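You operate a simulated robot arm through the tools that you are given. There is no shell and no other tool.

Carry out the task below with a simulated robot arm. There is one attempt and no reset: what you move stays moved.

## Task
Stir a level blue scoop of Root feed into the grey bucket.
Fine: close the bin again, put the scoop back; lower the blue arm, wind the crank till no granules are left, raise the arm after; none spilt; the bucket and the other scoops stay. Set down upright: scoop.

The check looks at the end state, three seconds after you hand in, the way a careful person would. Anything else that was tipped, shoved, dropped, spilled or broken makes it a failure.

## Robot
A 7-joint arm with a two-finger parallel gripper, fixed in place. Base frame: the origin is on the floor under the middle of its stand, x ahead of it, y to its left, z up; the work surface is at about z = 80. Readings come in cm, degrees, newtons and seconds.
It reaches about 124.7 cm from its shoulder. Its first joint turns from -132.0 to 132.0 degrees. Payload 3.91 kg.
The tool frame sits at the grasp point between the pads (the TCP): z along the fingers, y along the line on which they close. The tips reach 3 cm beyond it. Largest opening 11 cm; finger width 2, thickness 1; the body of the gripper, 4.8 by 11.2 cm, starts 5.5 cm behind the TCP.
Orientation is told as [roll, pitch, yaw] about the base's x, y, z axes, in that order, counted from this pose: with the fingers straight down and closing along the base's y, the tool's x points along the base's -x, its y along +y and its z along -z.

## Interface
- The arm moves only by the tool move_arm. Its argument "deltas" is one flat list of numbers, 7 for each row, row after row: the shift along the tool's x, y, z in cm, then the turn, a rotation vector about the tool's x, y, z in degrees, then the opening in per cent of the stroke, from 0 (shut) to 100 (fully open). In form: [dx, dy, dz, ax, ay, az, fingers, dx, dy, dz, ax, ay, az, fingers, ...]. A call has 1 to 20 rows; each row is the pose to reach, as a shift and turn from the pose commanded when the call began, along the tool's axes at that moment. A row lasts 0.2 s, in which the tool goes at most 5 cm and 8.6 degrees; a call with a longer step from one row to the next is refused whole, and so is a gripper value outside its range. Where a pose cannot be reached the arm comes as near as it can. A force on the tool above 90 N (or 10 N above the force at the start of the call, whichever is more), or a blocked arm, ends the call early, and 0.2 s more pass. The fingers move at their own pace (about 10.8 cm/s each) and stop on an object; they squeeze with about 31 N. The grip force told is the motor's: it shows also when the fingers shut on nothing. Time passes only in rows, and 0.2 s behind the last, so rows that repeat a pose let the fingers close. It gives the time, the measured TCP pose, the force on the tool (base axes), the opening and the grip force at its end, in the units of the frame above (readings bear some noise), with the torque about the TCP (base axes, N m) and any sound that the robot's microphone picked up.
- Cameras (640 x 400 px; columns grow to the right, rows downward): "scene" is fixed at [40.06, 50.12, 156.57]; the picture's right is [0.52, 0.85, 0.00], its down [0.73, -0.45, -0.51] and it looks along [-0.44, 0.27, -0.86] (base axes); focal length 214 px, centre (320, 200). "wrist" rides on the gripper at [7.2, 1.7, -10.3] in the tool frame; the picture's right is [-0.23, 0.97, 0.00], its down [-0.76, -0.18, -0.62] and it looks along [-0.61, -0.14, 0.78] (tool axes); focal length 222 px, centre (320, 200). There is no depth. A picture from a camera that has moved, and an enlarged one, comes with that camera's place and axes in the base frame and with its lens.
- snapshot(camera): a new picture of that camera. The clock stands still meanwhile.
- inspect(camera, box): a new picture of the part [left, top, right, bottom] of that camera's present view, enlarged. The clock stands still meanwhile.
- close_job(): hands the job in; it is judged then, once.

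Nothing tells you positions but the pictures and the camera data. Unless the task says otherwise, let go and move clear before handing in.

The tools are called after ">>>" as name(argument=value, ...) on one line, values as JSON. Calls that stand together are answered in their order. move_arm: Moves the arm, as the interface text tells. Its arguments: {"type":"object","properties":{"deltas":{"type":"array","items":{"type":"number"}}},"required":["deltas"]} The other tools are called the same way: snapshot (camera) takes a picture; inspect (camera, box) takes an enlarged picture of a part of a camera's view; close_job () hands the job in.

At the start:

```text
clock: 0.0
eef_pos: [13.41, 63.56, 134.31]
tool_rot: [0.0, 0.0, 0.0]
ft_force: [0.0, -0.6, 0.4]
torque: [-0.03, 0.0, 0.0]
width: 11.01
grasp_force: 0.1
```

scene: 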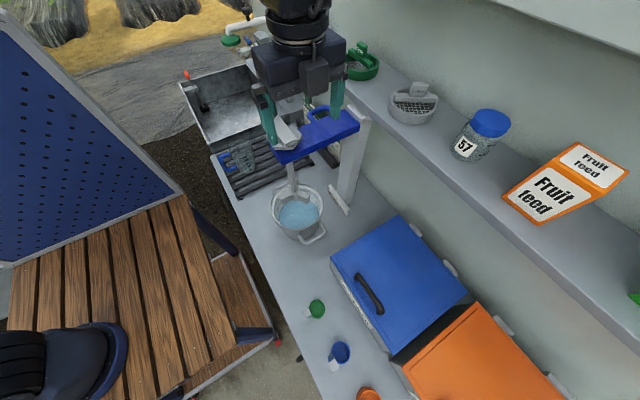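
wrist: 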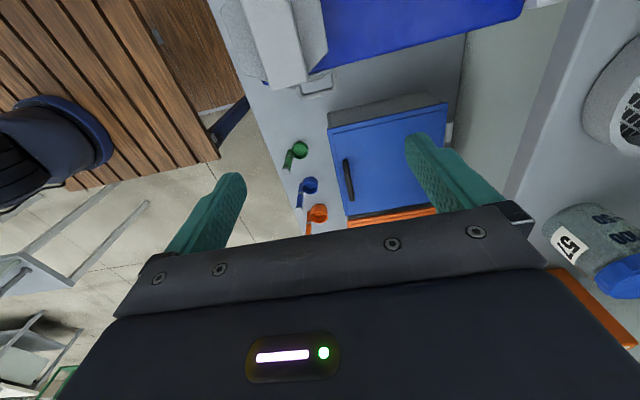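

I see a bench with a grey bucket under a blue stirring arm, two bins (blue lid, orange lid), and three scoops (green, blue, orange) near the front edge. I'll look closer first.

>>> inspect(camera="scene", box=[180, 60, 400, 260])

>>> inspect(camera="scene", box=[280, 200, 600, 400])

>>> inspect(camera="wrist", box=[220, 80, 480, 240])

>>> inspect(camera="scene", box=[340, 40, 640, 240])

```text
2.00 times, centred on (290, 160) of scene
camera zoom: at [40.06, 50.12, 156.57], right [0.52, 0.85, 0.0], down [0.73, -0.45, -0.51], along [-0.44, 0.27, -0.86], focal length 429 px, centre (380, 280)
```

zoom: 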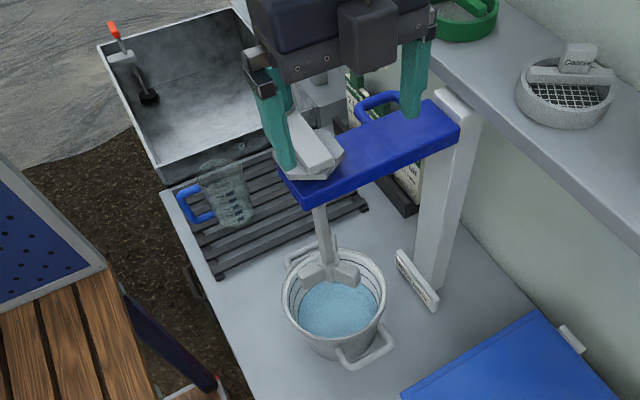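

```text
2.00 times, centred on (440, 300) of scene
camera zoom: at [40.06, 50.12, 156.57], right [0.52, 0.85, 0.0], down [0.73, -0.45, -0.51], along [-0.44, 0.27, -0.86], focal length 429 px, centre (80, 0)
```

zoom: 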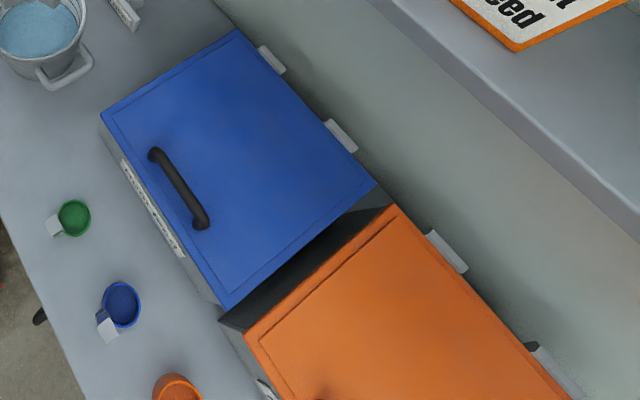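

```text
2.46 times, centred on (350, 160) of wrist
camera zoom: at [6.22, 65.13, 144.61], right [0.23, 0.97, 0.0], down [0.76, -0.18, 0.62], along [0.61, -0.14, -0.78], focal length 547 px, centre (246, 298)
```

zoom: 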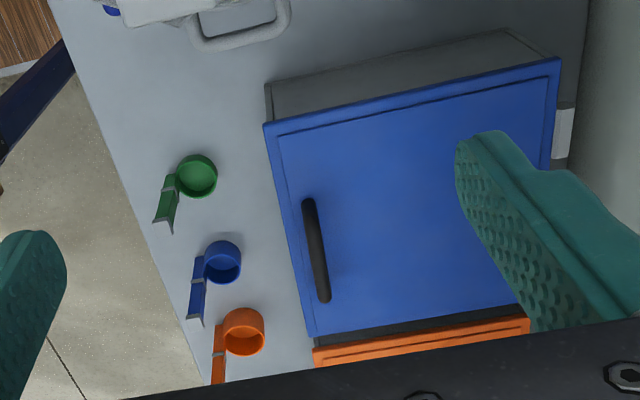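

```text
2.00 times, centred on (490, 140) of scene
camera zoom: at [40.06, 50.12, 156.57], right [0.52, 0.85, 0.0], down [0.73, -0.45, -0.51], along [-0.44, 0.27, -0.86], focal length 429 px, centre (-20, 320)
```

zoom: 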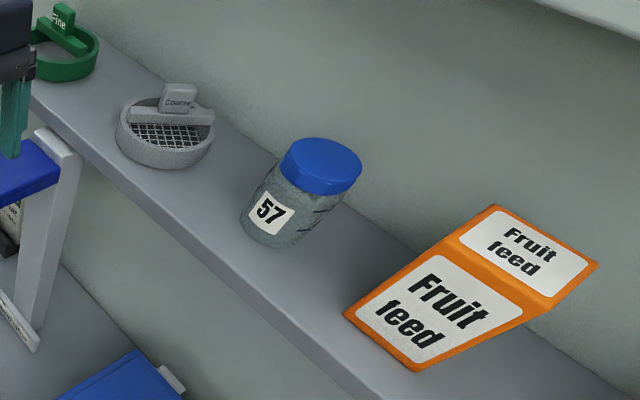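

The bins carry labels on their front faces, so I'll read those before moving.

>>> inspect(camera="scene", box=[335, 270, 385, 335])

>>> inspect(camera="scene", box=[380, 360, 440, 400])

>>> inspect(camera="scene", box=[295, 285, 385, 400])

>>> inspect(camera="scene", box=[260, 150, 360, 250])

>>> inspect(camera="scene", box=[250, 80, 370, 180])

```text
6.15 times, centred on (360, 302) of scene
camera zoom: at [40.06, 50.12, 156.57], right [0.52, 0.85, 0.0], down [0.73, -0.45, -0.51], along [-0.44, 0.27, -0.86], focal length 1320 px, centre (74, -431)
```

zoom: 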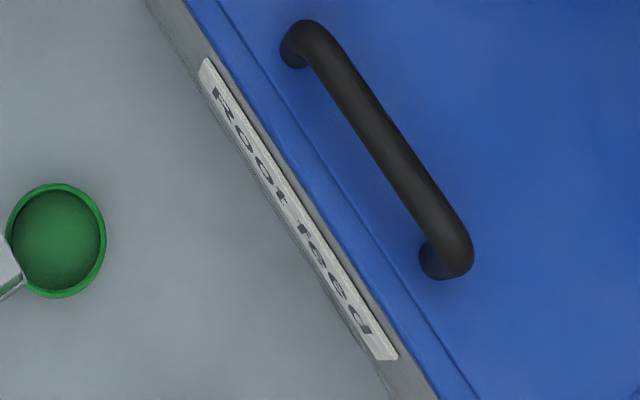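

```text
10.00 times, centred on (410, 380) of scene
camera zoom: at [40.06, 50.12, 156.57], right [0.52, 0.85, 0.0], down [0.73, -0.45, -0.51], along [-0.44, 0.27, -0.86], focal length 2145 px, centre (-580, -1600)
```

zoom: 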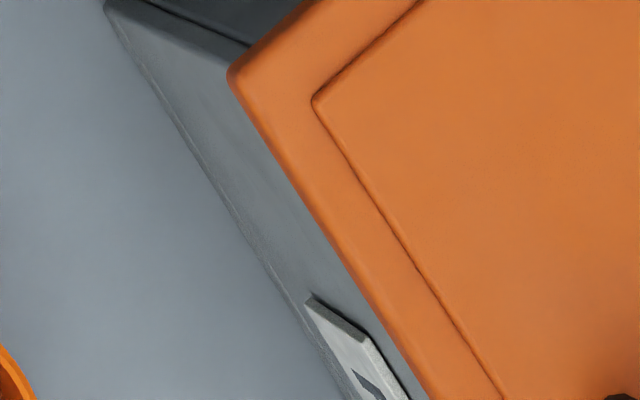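

```text
3.48 times, centred on (340, 342) of scene
camera zoom: at [40.06, 50.12, 156.57], right [0.52, 0.85, 0.0], down [0.73, -0.45, -0.51], along [-0.44, 0.27, -0.86], focal length 746 px, centre (250, -296)
```

zoom: 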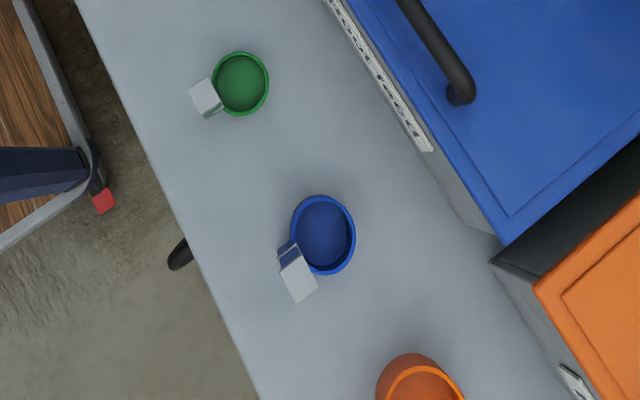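

```text
4.00 times, centred on (310, 200) of scene
camera zoom: at [40.06, 50.12, 156.57], right [0.52, 0.85, 0.0], down [0.73, -0.45, -0.51], along [-0.44, 0.27, -0.86], focal length 858 px, centre (360, 200)
```

zoom: 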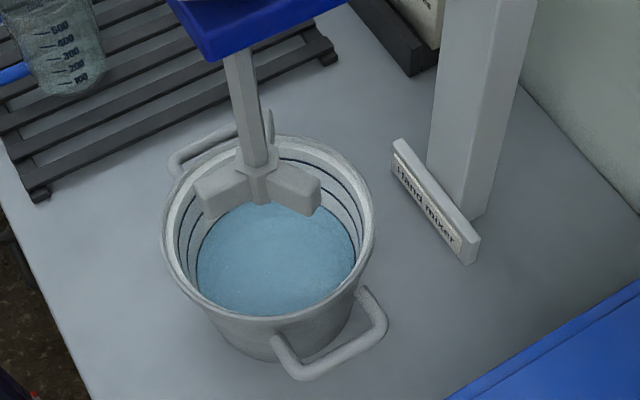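

```text
4.00 times, centred on (310, 130) of scene
camera zoom: at [40.06, 50.12, 156.57], right [0.52, 0.85, 0.0], down [0.73, -0.45, -0.51], along [-0.44, 0.27, -0.86], focal length 858 px, centre (360, 480)
```

zoom: 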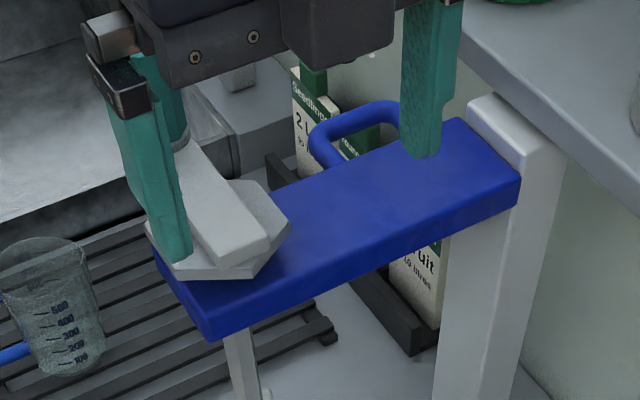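

The blue-lidded bin reads "Root feed", and the scoops have upright handles with the blue one near (48, 52). I'll back the gripper away from the mixer to see it unobstructed.

>>> move_arm(deltas=[0, 0, -3, 0, 0, 0, 100, 0, -5, -4, 0, 0, 0, 100, 0, -10, -4, 0, 0, 0, 100, 0, -15, -4, 0, 0, 0, 100, 0, -20, -4, 0, 0, 0, 100, 0, -25, -4, 0, 0, 0, 100, 0, -30, -4, 0, 0, 0, 100])

>>> snapshot(camera="scene")

>>> snapshot(camera="wrist")

```text
refused: row 2 steps farther than a row can; nothing moved
```

```text
taken
```

scene: 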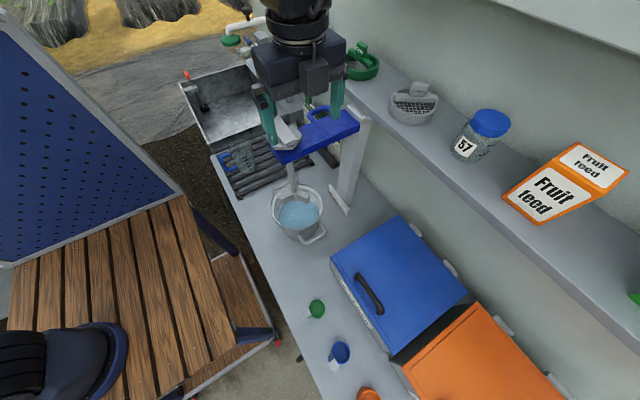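

```text
taken
camera wrist: at [6.22, 65.13, 144.61], right [0.23, 0.97, 0.0], down [0.76, -0.18, 0.62], along [0.61, -0.14, -0.78], focal length 222 px, centre (320, 200)
```

wrist: 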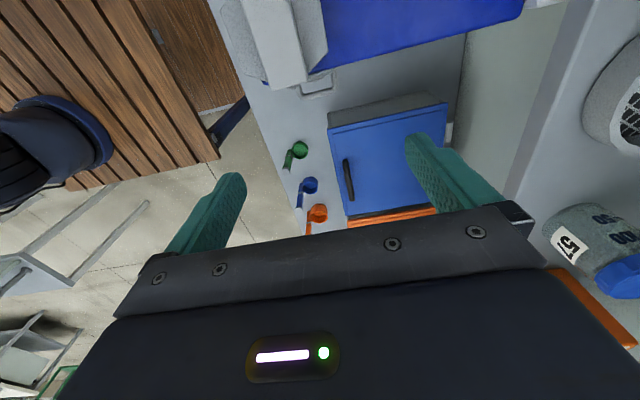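

That call was refused because one row stepped farther than 5 cm, so nothing moved. I'll repeat it with smaller steps.

>>> move_arm(deltas=[0, 0, -4, 0, 0, 0, 100, 0, -2, -8, 0, 0, 0, 100, 0, -6, -8, 0, 0, 0, 100, 0, -10.5, -8, 0, 0, 0, 100, 0, -15, -8, 0, 0, 0, 100, 0, -19.5, -8, 0, 0, 0, 100, 0, -24, -8, 0, 0, 0, 100, 0, -28, -8, 0, 0, 0, 100])

>>> snapshot(camera="scene")

>>> snapshot(camera="wrist")

```text
clock: 1.8
eef_pos: [13.5, 35.61, 142.12]
tool_rot: [0.0, -0.1, 0.1]
ft_force: [-0.4, 0.0, -1.3]
torque: [-0.05, 0.01, -0.03]
width: 10.98
grasp_force: 0.1
```

```text
taken
```

scene: 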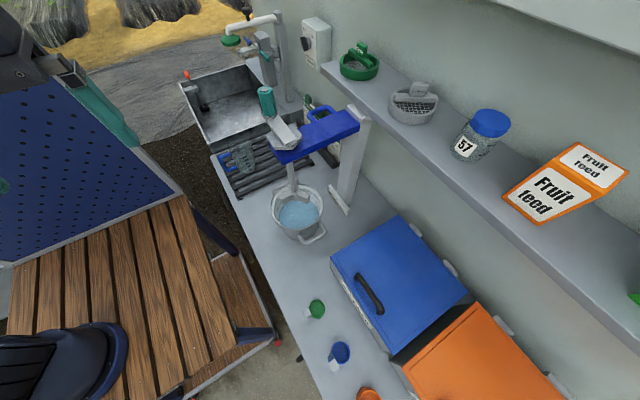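

```text
taken
camera wrist: at [6.28, 37.17, 152.51], right [0.23, 0.97, 0.0], down [0.76, -0.18, 0.62], along [0.61, -0.14, -0.78], focal length 222 px, centre (320, 200)
```

wrist: 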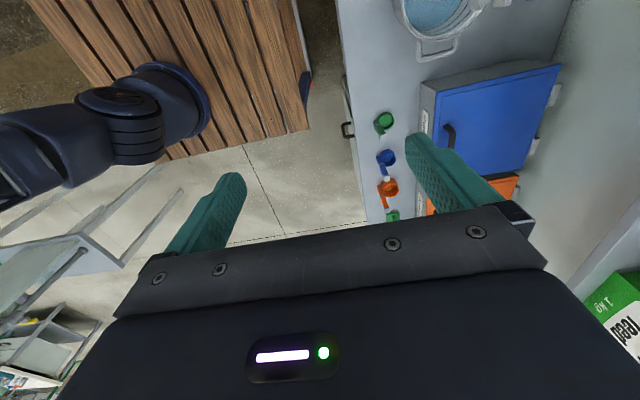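

>>> inspect(camera="scene", box=[240, 70, 380, 160])

>>> inspect(camera="scene", box=[250, 100, 390, 250])

>>> inspect(camera="wrist", box=[340, 80, 580, 230])

>>> inspect(camera="wrist", box=[350, 100, 430, 225])

```text
4.44 times, centred on (310, 115) of scene
camera zoom: at [40.06, 50.12, 156.57], right [0.52, 0.85, 0.0], down [0.73, -0.45, -0.51], along [-0.44, 0.27, -0.86], focal length 953 px, centre (364, 578)
```

zoom: 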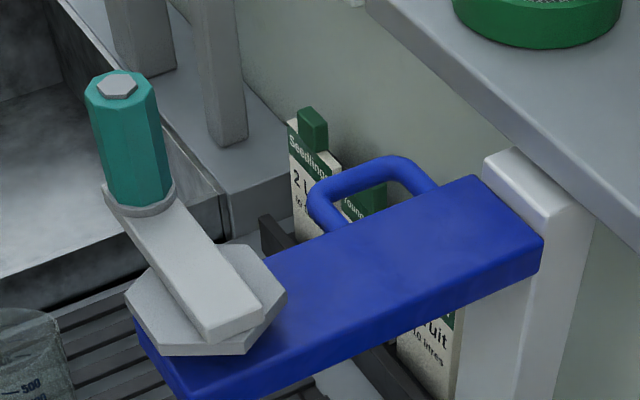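

```text
2.67 times, centred on (320, 175) of scene
camera zoom: at [40.06, 50.12, 156.57], right [0.52, 0.85, 0.0], down [0.73, -0.45, -0.51], along [-0.44, 0.27, -0.86], focal length 572 px, centre (320, 267)
```

zoom: 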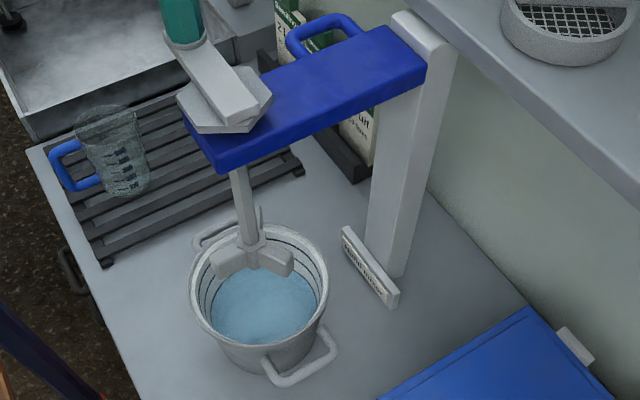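

```text
2.67 times, centred on (460, 155) of wrist
camera zoom: at [6.28, 37.17, 152.51], right [0.23, 0.97, 0.0], down [0.76, -0.18, 0.62], along [0.61, -0.14, -0.78], focal length 592 px, centre (-53, 320)
```

zoom: 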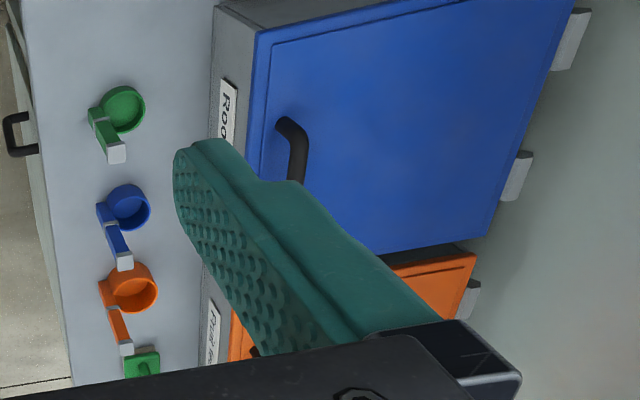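

```text
3.20 times, centred on (390, 162) of wrist
camera zoom: at [6.28, 37.17, 152.51], right [0.23, 0.97, 0.0], down [0.76, -0.18, 0.62], along [0.61, -0.14, -0.78], focal length 711 px, centre (96, 320)
```

zoom: 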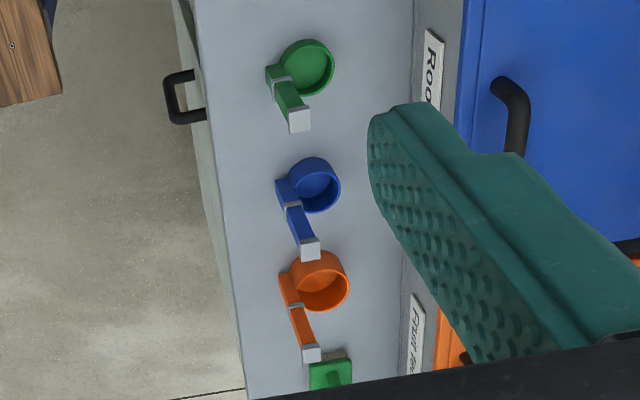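

The mixer is a slide post with a blue arm over the bucket near (7, 61.5), with the crank on top and a blue loop for lowering. I'll turn the wrist camera toward the bench to measure the bin, shelf and mixer from a second angle.

>>> move_arm(deltas=[-1.5, -0.5, 1.1, 0, 0, -8.2, 100, -3, -1, 2.2, 0, 0, -16.4, 100, -4.5, -1.5, 3.3, 0, 0, -24.6, 100, -6, -2, 4.4, 0, 0, -32.8, 100, -7.5, -2.5, 5.5, 0, 0, -41, 100, -9, -3, 6.6, 0, 0, -49.2, 100, -10.5, -3.5, 7.7, 0, 0, -57.4, 100, -12, -4, 8.8, 0, 0, -65.6, 100, -13.5, -4.5, 9.9, 0, 0, -73.8, 100, -15, -5, 11, 0, 0, -82, 100, -16.5, -5.5, 12, 0, 0, -90, 100])

>>> snapshot(camera="wrist")

>>> snapshot(camera="scene")

```text
clock: 4.2
eef_pos: [30.02, 30.01, 130.24]
tool_rot: [0.0, 0.0, 90.3]
ft_force: [-0.8, 0.6, -0.5]
torque: [0.01, -0.01, 0.0]
width: 10.98
grasp_force: 0.0
```

```text
taken
camera wrist: at [28.29, 22.76, 140.58], right [-0.97, 0.22, 0.0], down [0.18, 0.76, 0.62], along [0.14, 0.61, -0.78], focal length 222 px, centre (320, 200)
```

wrist: 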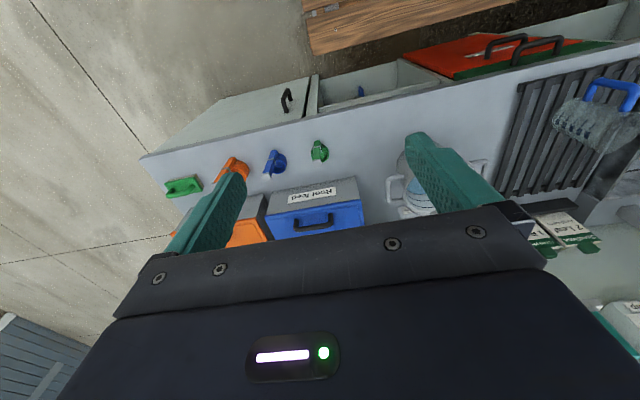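

```text
taken
```

scene: 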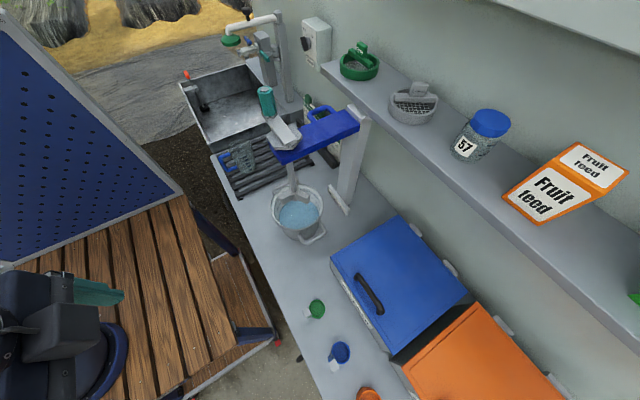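

>>> move_arm(deltas=[0.5, 0, 2.4, 0, -8, 0, 100, 1, 0, 4.8, 0, -16, 0, 100, 1.5, 0, 7.2, 0, -24, 0, 100, 2, 0, 9.6, 0, -32, 0, 100, 2.5, 0, 12, 0, -40, 0, 100])

>>> snapshot(camera="wrist")

```text
clock: 5.4
eef_pos: [30.01, 27.28, 118.31]
tool_rot: [0.0, -40.0, 90.2]
ft_force: [0.5, -0.9, 0.5]
torque: [0.0, 0.0, -0.04]
width: 11.0
grasp_force: 0.0
```

```text
taken
camera wrist: at [28.3, 15.23, 121.53], right [-0.97, 0.17, 0.15], down [0.18, 0.18, 0.97], along [0.14, 0.97, -0.21], focal length 222 px, centre (320, 200)
```

wrist: 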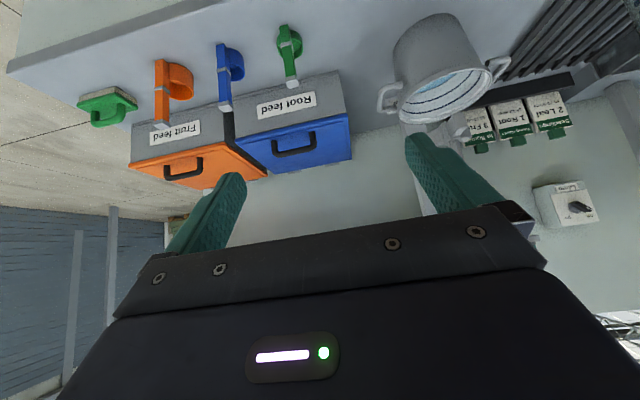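

>>> inspect(camera="wrist", box=[120, 10, 360, 190])

>>> inspect(camera="wrist", box=[350, 0, 620, 170])

```text
2.22 times, centred on (240, 100) of wrist
camera zoom: at [28.3, 15.23, 121.53], right [-0.97, 0.17, 0.15], down [0.18, 0.18, 0.97], along [0.14, 0.97, -0.21], focal length 494 px, centre (498, 422)
```

zoom: 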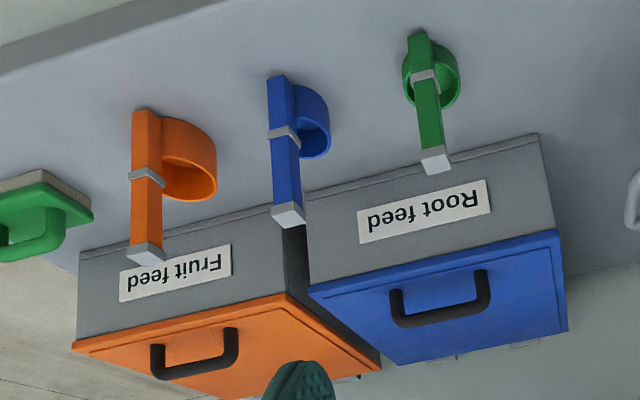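

```text
2.35 times, centred on (485, 85) of wrist
camera zoom: at [28.3, 15.23, 121.53], right [-0.97, 0.17, 0.15], down [0.18, 0.18, 0.97], along [0.14, 0.97, -0.21], focal length 523 px, centre (-68, 471)
```

zoom: 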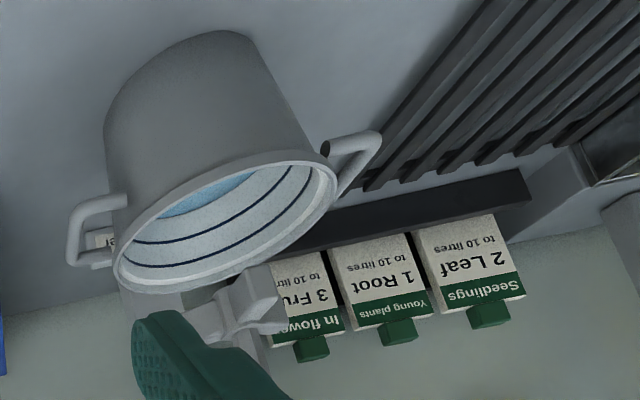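

The feed cards, bins and scoops triangulate well: the Root lid is flat at z≈93.5, spanning x 26–53 and y 62–89.5, with its handle bar near (39.7, 64.4, 97.7). Next I need the shelf height, because it limits how far the lid can open, so I'll tilt the camera up.

>>> move_arm(deltas=[0, 0, 0, 0, -8, 0, 100, 0, 0, 0, 0, -16, 0, 100, 0, 0, 0, 0, -24, 0, 100, 0, 0, 0, 0, -30, 0, 100])

>>> snapshot(camera="wrist")

```text
clock: 6.4
eef_pos: [34.0, 31.68, 123.78]
tool_rot: [0.1, -69.9, 89.9]
ft_force: [0.2, -0.9, 0.1]
torque: [-0.01, 0.01, 0.03]
width: 11.03
grasp_force: 0.1
out of reach, approached as far as the arm can: row 1, 2, 3, 4
```

```text
taken
camera wrist: at [32.43, 19.54, 120.48], right [-0.97, 0.08, 0.21], down [0.18, -0.33, 0.93], along [0.14, 0.94, 0.3], focal length 222 px, centre (320, 200)
```

wrist: 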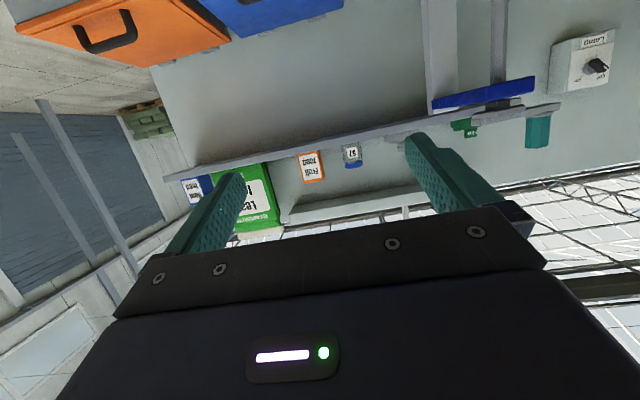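

>>> inspect(camera="wrist", box=[150, 60, 450, 220])

>>> inspect(camera="wrist", box=[400, 0, 620, 180])

```text
2.13 times, centred on (300, 140) of wrist
camera zoom: at [32.43, 19.54, 120.48], right [-0.97, 0.08, 0.21], down [0.18, -0.33, 0.93], along [0.14, 0.94, 0.3], focal length 474 px, centre (363, 328)
```

zoom: 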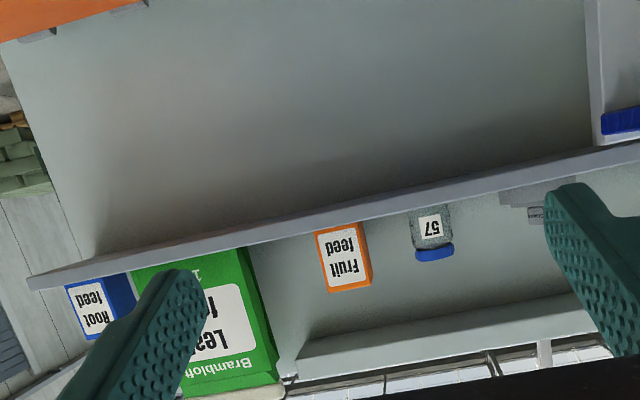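

```text
2.22 times, centred on (510, 90) of wrist
camera zoom: at [32.43, 19.54, 120.48], right [-0.97, 0.08, 0.21], down [0.18, -0.33, 0.93], along [0.14, 0.94, 0.3], focal length 494 px, centre (-102, 444)
```

zoom: 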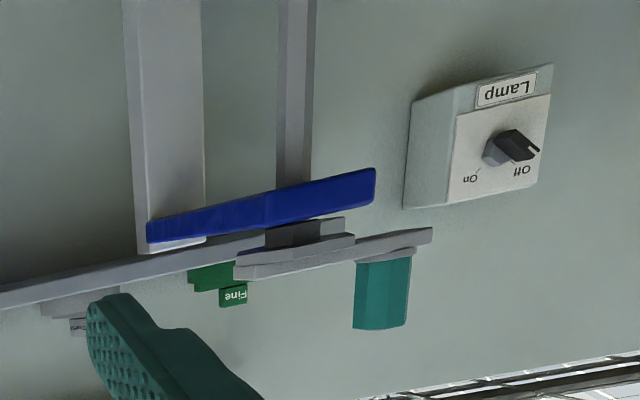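

The shelf underside is at about z=124 with its front edge near y=81, so the lid can stand vertical beneath it. I'll bring the tool back to pointing straight down.

>>> move_arm(deltas=[-1, 0, 0, 0, 8, 0, 100, -2, 0, 0, 0, 16, 0, 100, -3, 0, 0, 0, 24, 0, 100, -4, 0, 0, 0, 32, 0, 100, -4.7, 0, 0.7, 0, 40, 0, 100, -4.7, 0, 0.7, 0, 48, 0, 100, -4.7, 0, 0.7, 0, 56, 0, 100, -4.7, 0, 0.7, 0, 63, 0, 100, -4.7, 0, 0.7, 0, 70, 0, 100])

>>> snapshot(camera="wrist")

```text
clock: 8.4
eef_pos: [34.26, 33.92, 127.94]
tool_rot: [0.0, 0.1, 90.0]
ft_force: [-0.1, 0.4, -0.4]
torque: [0.04, 0.02, 0.01]
width: 10.99
grasp_force: 0.0
```

```text
taken
camera wrist: at [32.56, 26.7, 138.31], right [-0.97, 0.23, 0.0], down [0.18, 0.76, 0.62], along [0.14, 0.61, -0.78], focal length 222 px, centre (320, 200)
```

wrist: 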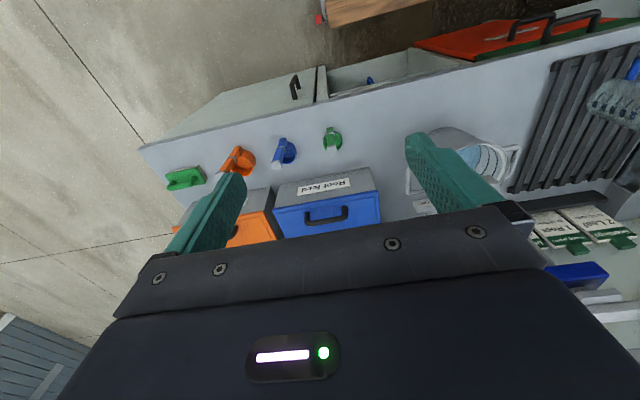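

>>> move_arm(deltas=[-2.4, -0.5, 0.3, 0, 0, 8.2, 100, -4.8, -1, 0.6, 0, 0, 16.4, 100, -7.2, -1.5, 0.9, 0, 0, 24.6, 100, -9.6, -2, 1.2, 0, 0, 32.8, 100, -12, -2.5, 1.5, 0, 0, 41, 100, -14.4, -3, 1.8, 0, 0, 49.2, 100, -16.8, -3.5, 2.1, 0, 0, 57.4, 100, -19.2, -4, 2.4, 0, 0, 65.6, 100, -21.6, -4.5, 2.7, 0, 0, 73.8, 100, -24, -5, 3, 0, 0, 82, 100, -26, -5.4, 3, 0, 0, 90, 100])

>>> snapshot(camera="scene")

>>> snapshot(camera="wrist")

```text
clock: 10.8
eef_pos: [39.49, 59.98, 124.89]
tool_rot: [0.0, -0.1, -0.1]
ft_force: [0.1, -0.9, 0.3]
torque: [0.01, 0.0, 0.01]
width: 10.99
grasp_force: 0.0
```

```text
taken
```

scene: 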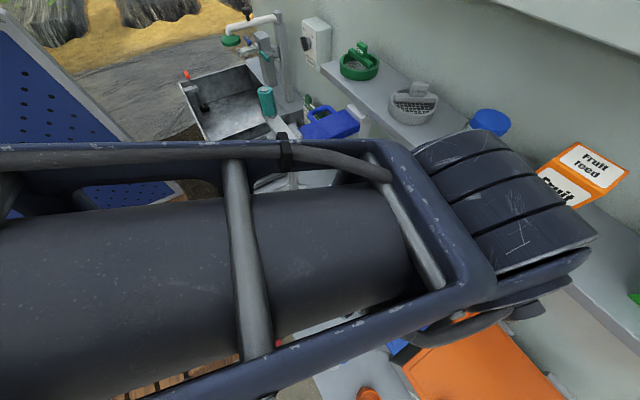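

```text
taken
camera wrist: at [32.37, 61.7, 135.29], right [0.23, 0.97, 0.0], down [0.76, -0.18, 0.62], along [0.61, -0.14, -0.78], focal length 222 px, centre (320, 200)
```

wrist: 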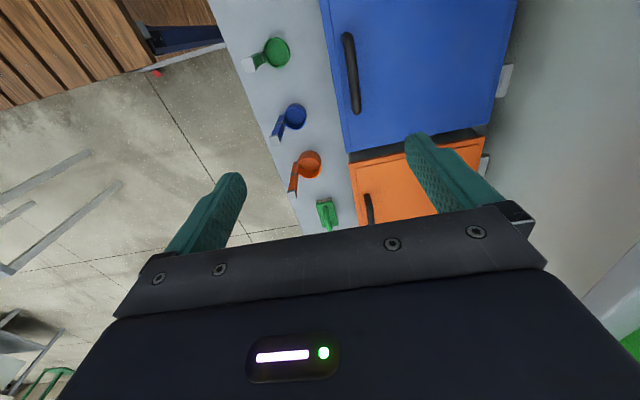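

>>> inspect(camera="wrist", box=[310, 0, 430, 130])

>>> inspect(camera="wrist", box=[240, 20, 350, 220])

```text
3.08 times, centred on (370, 65) of wrist
camera zoom: at [32.37, 61.7, 135.29], right [0.23, 0.97, 0.0], down [0.76, -0.18, 0.62], along [0.61, -0.14, -0.78], focal length 684 px, centre (166, 615)
```

zoom: 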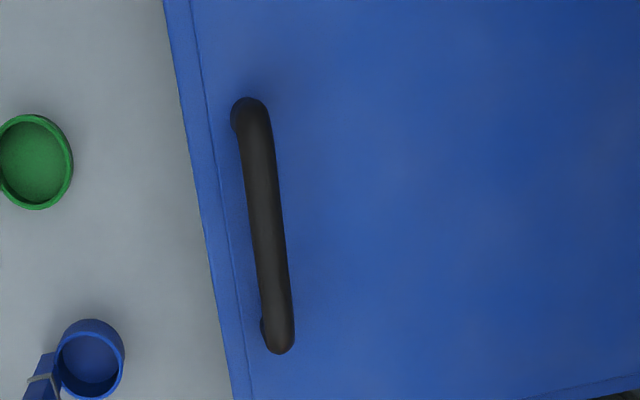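

```text
2.00 times, centred on (295, 120) of wrist
camera zoom: at [32.37, 61.7, 135.29], right [0.23, 0.97, 0.0], down [0.76, -0.18, 0.62], along [0.61, -0.14, -0.78], focal length 444 px, centre (370, 360)
```

zoom: 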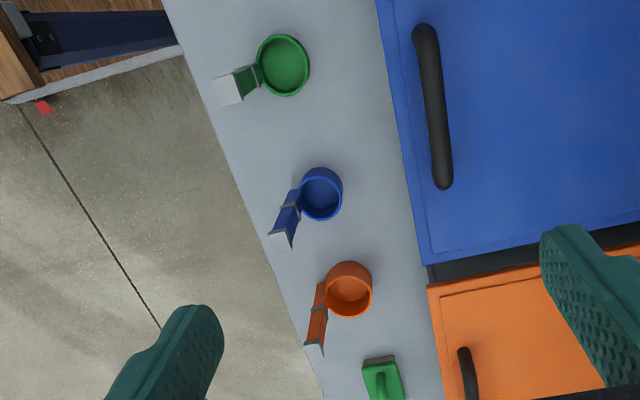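

The bar runs along x, centred near (39.5, 64.8, 97.7). I'll descend over it with the fingers straddling it in y, then close.

>>> move_arm(deltas=[0, 2.4, 3, 0, 0, 0, 100, -0.1, 4.8, 6, 0, 0, 0, 80, -0.1, 4.8, 10, 0, 0, 0, 60, -0.1, 4.8, 14, 0, 0, 0, 60, -0.1, 4.8, 17, 0, 0, 0, 60, -0.1, 4.8, 19, 0, 0, 0, 60])

>>> snapshot(camera="wrist")

```text
clock: 12.2
eef_pos: [39.77, 64.73, 105.89]
tool_rot: [-0.1, 0.1, 0.0]
ft_force: [-0.1, -1.1, 0.3]
torque: [0.01, 0.01, 0.0]
width: 6.6
grasp_force: 0.1
```

```text
taken
camera wrist: at [32.42, 66.46, 116.32], right [0.23, 0.97, 0.0], down [0.76, -0.18, 0.62], along [0.61, -0.14, -0.78], focal length 222 px, centre (320, 200)
```

wrist: 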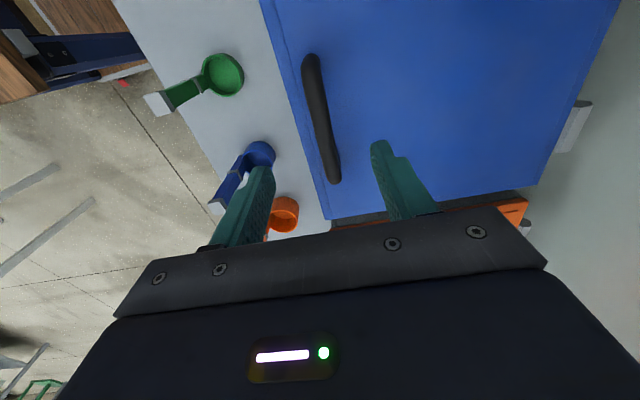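

>>> move_arm(deltas=[0, 0.25, 3, 0, 0, 0, 60, 0, 0.25, 5.5, 0, 0, 0, 60, 0, 0.25, 6.9, 0, 0, 0, 60, 0, 0.25, 6.9, 0, 0, 0, 30, 0, 0.25, 6.9, 0, 0, 0, 0, 0, 0.25, 6.9, 0, 0, 0, 0, 0, 0.25, 6.9, 0, 0, 0, 0])

>>> snapshot(camera="wrist")

```text
clock: 13.8
eef_pos: [39.55, 65.15, 99.08]
tool_rot: [0.1, 0.0, 0.1]
ft_force: [3.3, 20.6, -5.2]
torque: [0.37, -0.11, -0.04]
width: 1.56
grasp_force: 45.3
```

```text
taken
camera wrist: at [32.41, 66.79, 109.38], right [0.23, 0.97, 0.0], down [0.76, -0.18, 0.62], along [0.61, -0.14, -0.78], focal length 222 px, centre (320, 200)
```

wrist: 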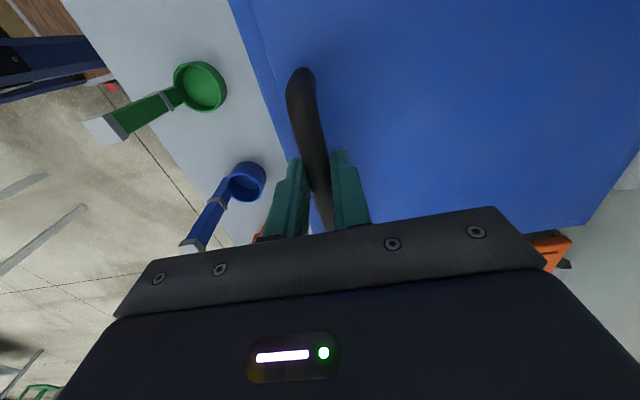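

The bar is gripped at 1.56 cm wide. The lid's hinge is at the back, so I'll lift the bar along an arc about (y≈89.6, z≈92.8) to about 20° and check the forces.

>>> move_arm(deltas=[0, 0.4, -1, 0, 0, 0, 0, 0, 0.7, -2.11, 0, 0, 0, 0, 0, 1.05, -3.2, 0, 0, 0, 0, 0, 1.4, -4.16, 0, 0, 0, 0, 0, 1.85, -5.2, 0, 0, 0, 0, 0, 2.3, -6.15, 0, 0, 0, 0, 0, 2.8, -7.1, 0, 0, 0, 0, 0, 3.35, -8.05, 0, 0, 0, 0])

>>> snapshot(camera="wrist")

```text
clock: 15.6
eef_pos: [39.57, 68.08, 107.39]
tool_rot: [0.1, 0.0, 0.0]
ft_force: [-10.5, -73.3, 38.2]
torque: [-1.53, 0.1, 0.19]
width: 1.56
grasp_force: 45.6
```

```text
taken
camera wrist: at [32.4, 69.74, 117.81], right [0.23, 0.97, 0.0], down [0.76, -0.18, 0.62], along [0.61, -0.14, -0.78], focal length 222 px, centre (320, 200)
```

wrist: 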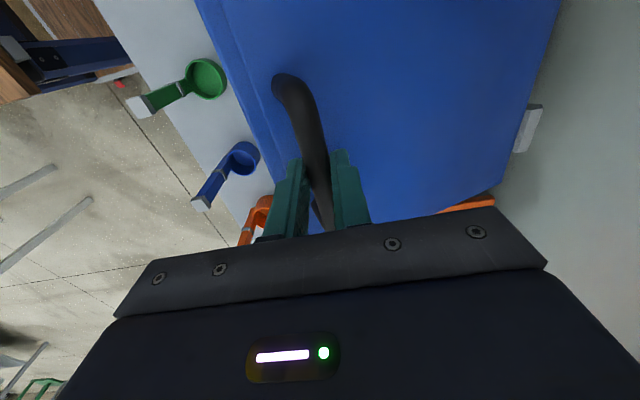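

The force was radial, so the hinge sits a little farther back, near y≈91 and z≈93.2. I'll relax onto the true arc and continue to about 40°, tilting the tool back so it stays clear of the shelf.

>>> move_arm(deltas=[0, -0.25, -0.26, 0, 0, 0, 0, 0, 0.35, -1.4, -4, 0, 0, 0, 0, 0.95, -2.46, -8, 0, 0, 0, 0, 1.54, -3.36, -12, 0, 0, 0, 0, 2.14, -4.24, -16, 0, 0, 0, 0, 2.83, -5.07, -20, 0, 0, 0, 0, 3.51, -5.87, -24, 0, 0, 0, 0, 4.27, -6.62, -28, 0, 0, 0, 0, 5.02, -7.33, -32, 0, 0, 0])

>>> snapshot(camera="wrist")

>>> snapshot(camera="scene")

```text
clock: 17.6
eef_pos: [39.67, 73.41, 114.43]
tool_rot: [32.1, -0.1, 0.0]
ft_force: [-0.7, -0.8, -8.3]
torque: [-0.34, 0.08, 0.9]
width: 1.62
grasp_force: 44.6
```

```text
taken
camera wrist: at [32.44, 69.38, 124.01], right [0.23, 0.83, 0.52], down [0.76, -0.48, 0.43], along [0.61, 0.3, -0.74], focal length 222 px, centre (320, 200)
```

wrist: 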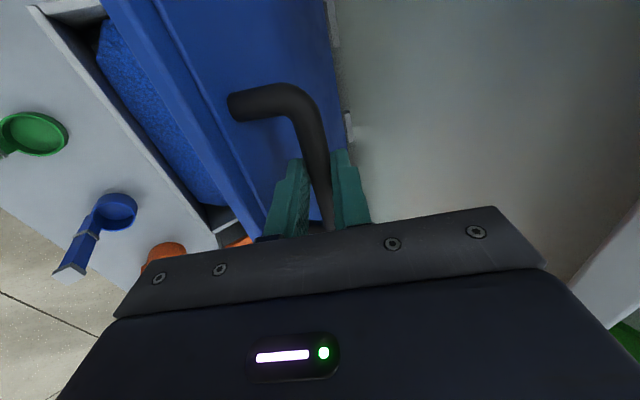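

```text
taken
```

scene: 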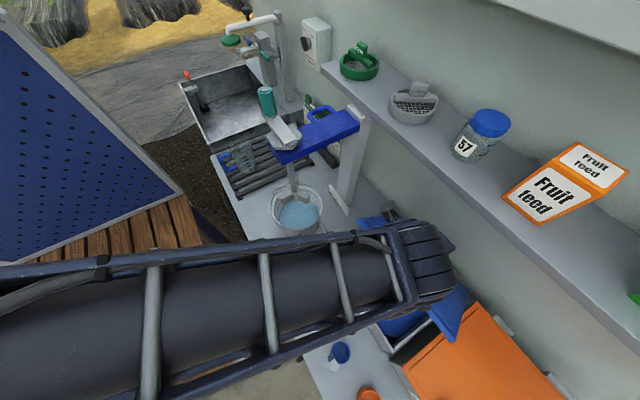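

The arc model fits now and the force is down to a few newtons. The front finger sits under the bar's fall direction, so I can safely open the grip slightly to test whether the lid holds itself.

>>> move_arm(deltas=[0, 0, 0, 0, 0, 0, 25, 0, 0, 0, 0, 0, 0, 25, 0, 0, 0, 0, 0, 0, 25])

>>> snapshot(camera="wrist")

```text
clock: 18.4
eef_pos: [39.62, 73.46, 114.39]
tool_rot: [32.0, 0.0, 0.0]
ft_force: [0.0, 0.6, -0.2]
torque: [0.01, 0.0, -0.01]
width: 2.72
grasp_force: 0.0
```

```text
taken
camera wrist: at [32.46, 69.35, 124.06], right [0.23, 0.83, 0.52], down [0.76, -0.48, 0.43], along [0.61, 0.29, -0.74], focal length 222 px, centre (320, 200)
```

wrist: 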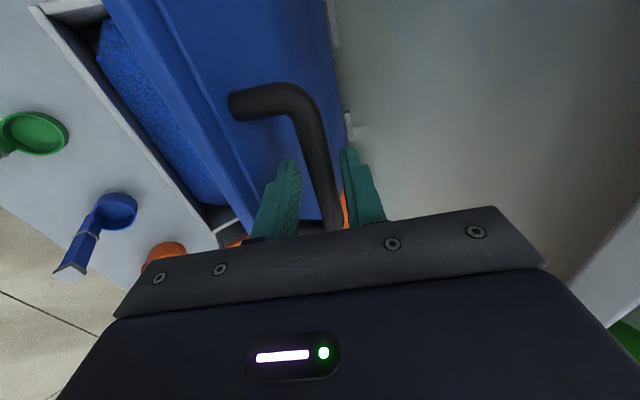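

The lid stays by itself because the hinge has friction. I'll regrip the bar and open it to about 55°, which leaves the bar reachable for closing later and opens the front of the bin.

>>> move_arm(deltas=[0, 0, 0, 0, 0, 0, 0, 0, 0, 0, 0, 0, 0, 0, 0, 0, 0, 0, 0, 0, 0, 0, 1.07, -0.12, -2.5, 0, 0, 0, 0, 2.15, -0.21, -5, 0, 0, 0, 0, 3.24, -0.23, -7.5, 0, 0, 0, 0, 4.32, -0.23, -10, 0, 0, 0, 0, 5.42, -0.14, -12, 0, 0, 0, 0, 6.5, -0.03, -14, 0, 0, 0])

>>> snapshot(camera="wrist")

>>> snapshot(camera="scene")

```text
clock: 20.4
eef_pos: [39.55, 78.9, 117.85]
tool_rot: [46.0, 0.1, 0.0]
ft_force: [1.7, -1.5, -7.9]
torque: [-0.47, -0.26, 0.86]
width: 1.58
grasp_force: 45.0
```

```text
taken
camera wrist: at [32.47, 72.66, 126.21], right [0.23, 0.68, 0.7], down [0.76, -0.57, 0.31], along [0.61, 0.46, -0.65], focal length 222 px, centre (320, 200)
```

wrist: 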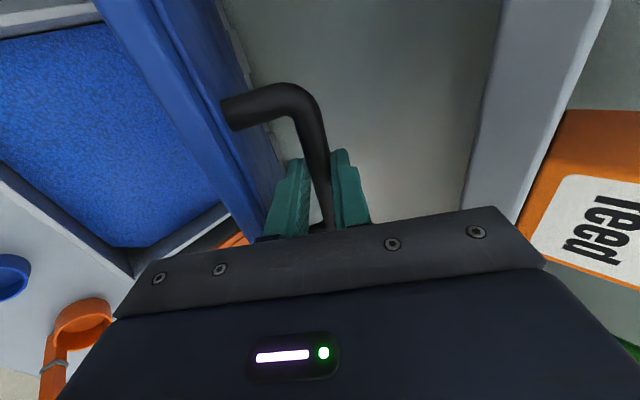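

```text
taken
```

scene: 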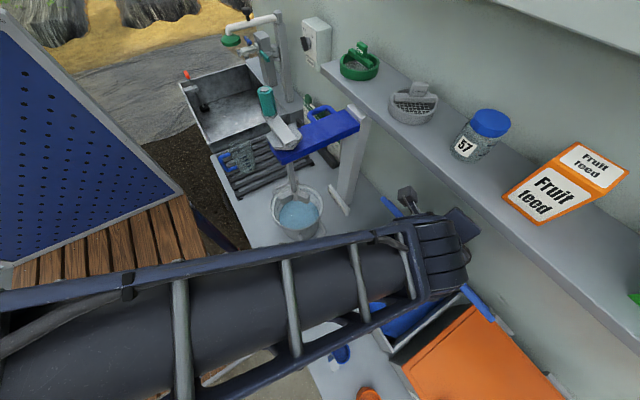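

>>> move_arm(deltas=[0, 0, 0, 0, 0, 0, 25, 0, 0, 0, 0, 0, 0, 25, 0, 0, -2, 0, 0, 0, 25, 0, 0, -5, 0, 0, 0, 25, 0, 0, -9, 0, 0, 0, 25, 0, 0, -13, 0, 0, 0, 25])

>>> snapshot(camera="wrist")

```text
clock: 21.8
eef_pos: [39.58, 69.73, 126.92]
tool_rot: [45.9, 0.0, 0.0]
ft_force: [0.5, 1.0, -1.2]
torque: [0.0, 0.03, 0.03]
width: 2.74
grasp_force: 0.1
```

```text
taken
camera wrist: at [32.39, 63.32, 135.3], right [0.23, 0.68, 0.7], down [0.76, -0.57, 0.3], along [0.61, 0.46, -0.65], focal length 222 px, centre (320, 200)
```

wrist: 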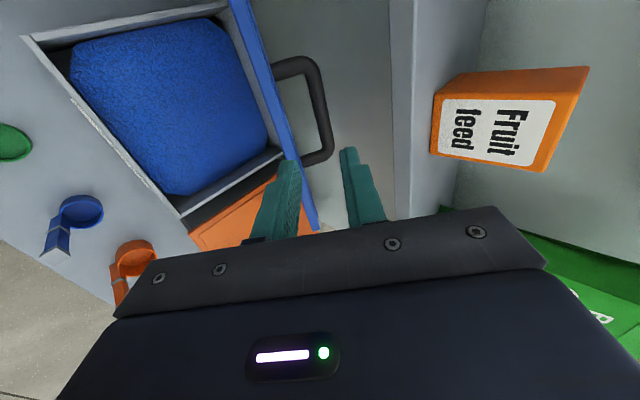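

>>> inspect(camera="wrist", box=[10, 0, 310, 220])

>>> inspect(camera="wrist", box=[20, 170, 180, 310])

>>> snapshot(camera="scene")

```text
1.82 times, centred on (160, 110) of wrist
camera zoom: at [32.39, 63.32, 135.3], right [0.23, 0.68, 0.7], down [0.76, -0.57, 0.3], along [0.61, 0.46, -0.65], focal length 404 px, centre (611, 364)
```

zoom: 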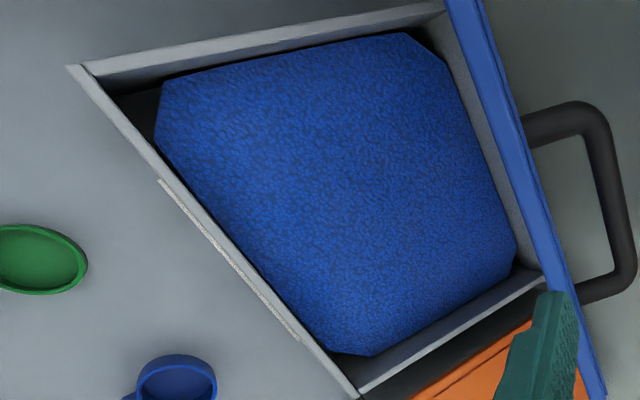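

```text
2.86 times, centred on (100, 240) of wrist
camera zoom: at [32.39, 63.32, 135.3], right [0.23, 0.68, 0.7], down [0.76, -0.57, 0.3], along [0.61, 0.46, -0.65], focal length 635 px, centre (949, 86)
```

zoom: 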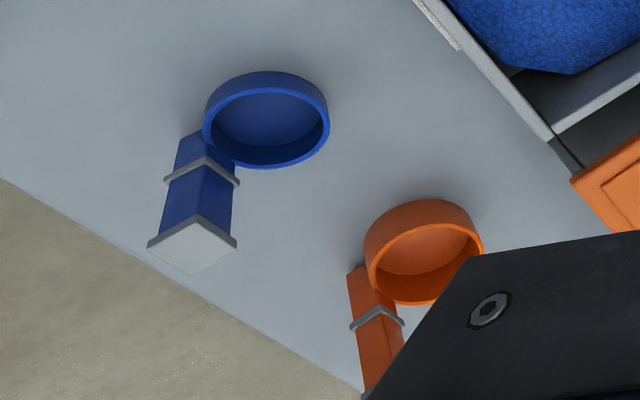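

```text
taken
```

scene: 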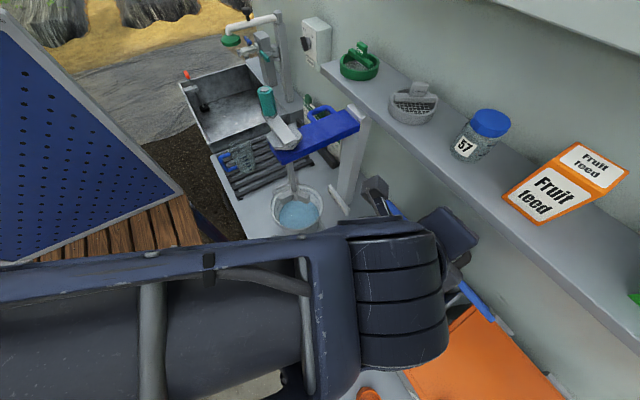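

The bin is full of blue granules and the lid holds at 55°. The scoop handle is a square post about 2 cm across, centred near (47.95, 48.85) and topping out at z≈94, with the cup on its +y side. I'll move above it.

>>> move_arm(deltas=[-1, -3.2, -0.6, 5.7, 0, 0, 50, -2, -6.3, -1.1, 11.5, 0, 0, 50, -3.1, -9.5, -1.7, 17.2, 0, 0, 50, -4.2, -12.6, -2.3, 23, 0, 0, 50, -5.2, -15.8, -2.9, 28.7, 0, 0, 50, -6.3, -19, -3.4, 34.4, 0, 0, 50, -7.3, -22.1, -4, 40.2, 0, 0, 50, -8.4, -25.3, -4.6, 45.9, 0, 0, 50])

>>> snapshot(camera="wrist")

>>> snapshot(camera="scene")

```text
clock: 23.6
eef_pos: [48.01, 48.67, 112.08]
tool_rot: [0.1, 0.0, 0.0]
ft_force: [0.1, 0.2, -0.1]
torque: [0.02, -0.03, -0.01]
width: 5.49
grasp_force: 0.1
```

```text
taken
camera wrist: at [40.77, 50.35, 122.36], right [0.23, 0.97, 0.0], down [0.76, -0.18, 0.62], along [0.61, -0.14, -0.78], focal length 222 px, centre (320, 200)
```

wrist: 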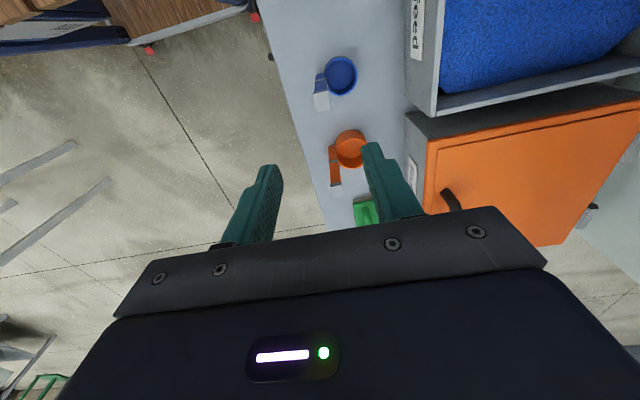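

```text
taken
```

scene: 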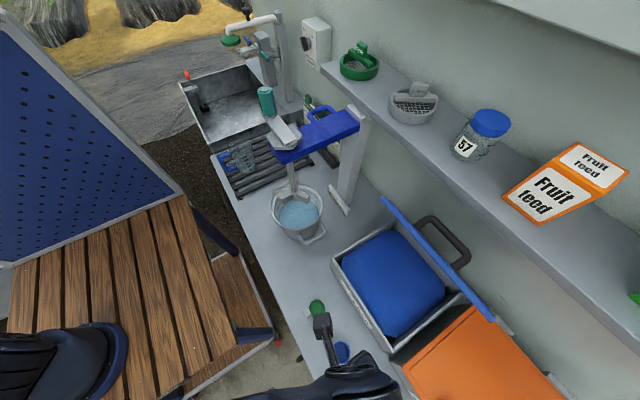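

>>> inspect(camera="scene", box=[310, 190, 500, 370])

>>> inspect(camera="wrist", box=[290, 30, 420, 130])

```text
2.22 times, centred on (405, 280) of scene
camera zoom: at [40.06, 50.12, 156.57], right [0.52, 0.85, 0.0], down [0.73, -0.45, -0.51], along [-0.44, 0.27, -0.86], focal length 477 px, centre (131, 22)
```

zoom: 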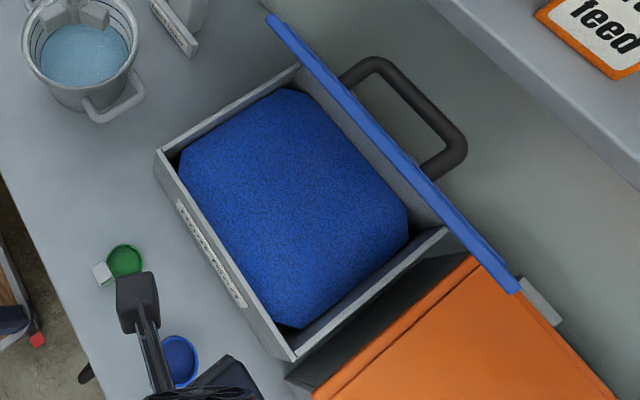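

```text
4.00 times, centred on (355, 80) of wrist
camera zoom: at [40.77, 50.35, 122.36], right [0.23, 0.97, 0.0], down [0.76, -0.18, 0.62], along [0.61, -0.14, -0.78], focal length 888 px, centre (180, 680)
```

zoom: 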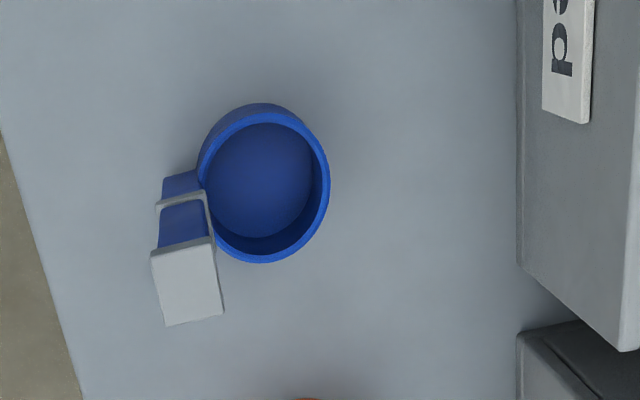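

The handle centre is confirmed at (48.1, 48.9) and the cup rim at z≈84. I'll descend and grip the handle near its top.

>>> move_arm(deltas=[-0.05, 0.1, 4, 0, 0, 0, 50, -0.1, 0.2, 8, 0, 0, 0, 50, -0.1, 0.2, 12, 0, 0, 0, 50, -0.1, 0.2, 15.5, 0, 0, 0, 50, -0.1, 0.2, 18.5, 0, 0, 0, 50, -0.1, 0.2, 20.5, 0, 0, 0, 50])

>>> snapshot(camera="wrist")

```text
clock: 25.0
eef_pos: [48.18, 48.86, 91.42]
tool_rot: [0.1, 0.0, 0.1]
ft_force: [-0.5, -0.4, 0.8]
torque: [0.01, 0.01, 0.0]
width: 5.51
grasp_force: 0.1
```

```text
taken
camera wrist: at [40.94, 50.55, 101.76], right [0.23, 0.97, 0.0], down [0.76, -0.18, 0.62], along [0.61, -0.14, -0.78], focal length 222 px, centre (320, 200)
```

wrist: 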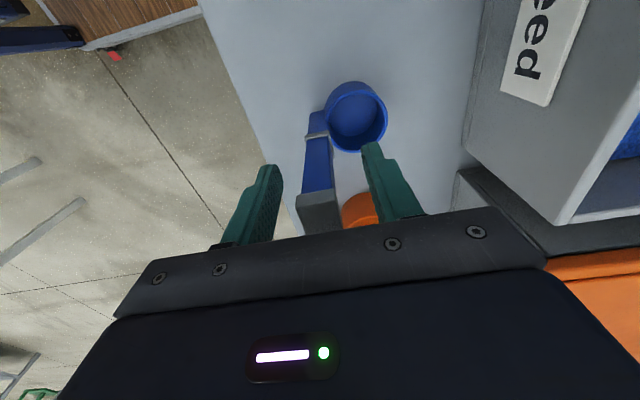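

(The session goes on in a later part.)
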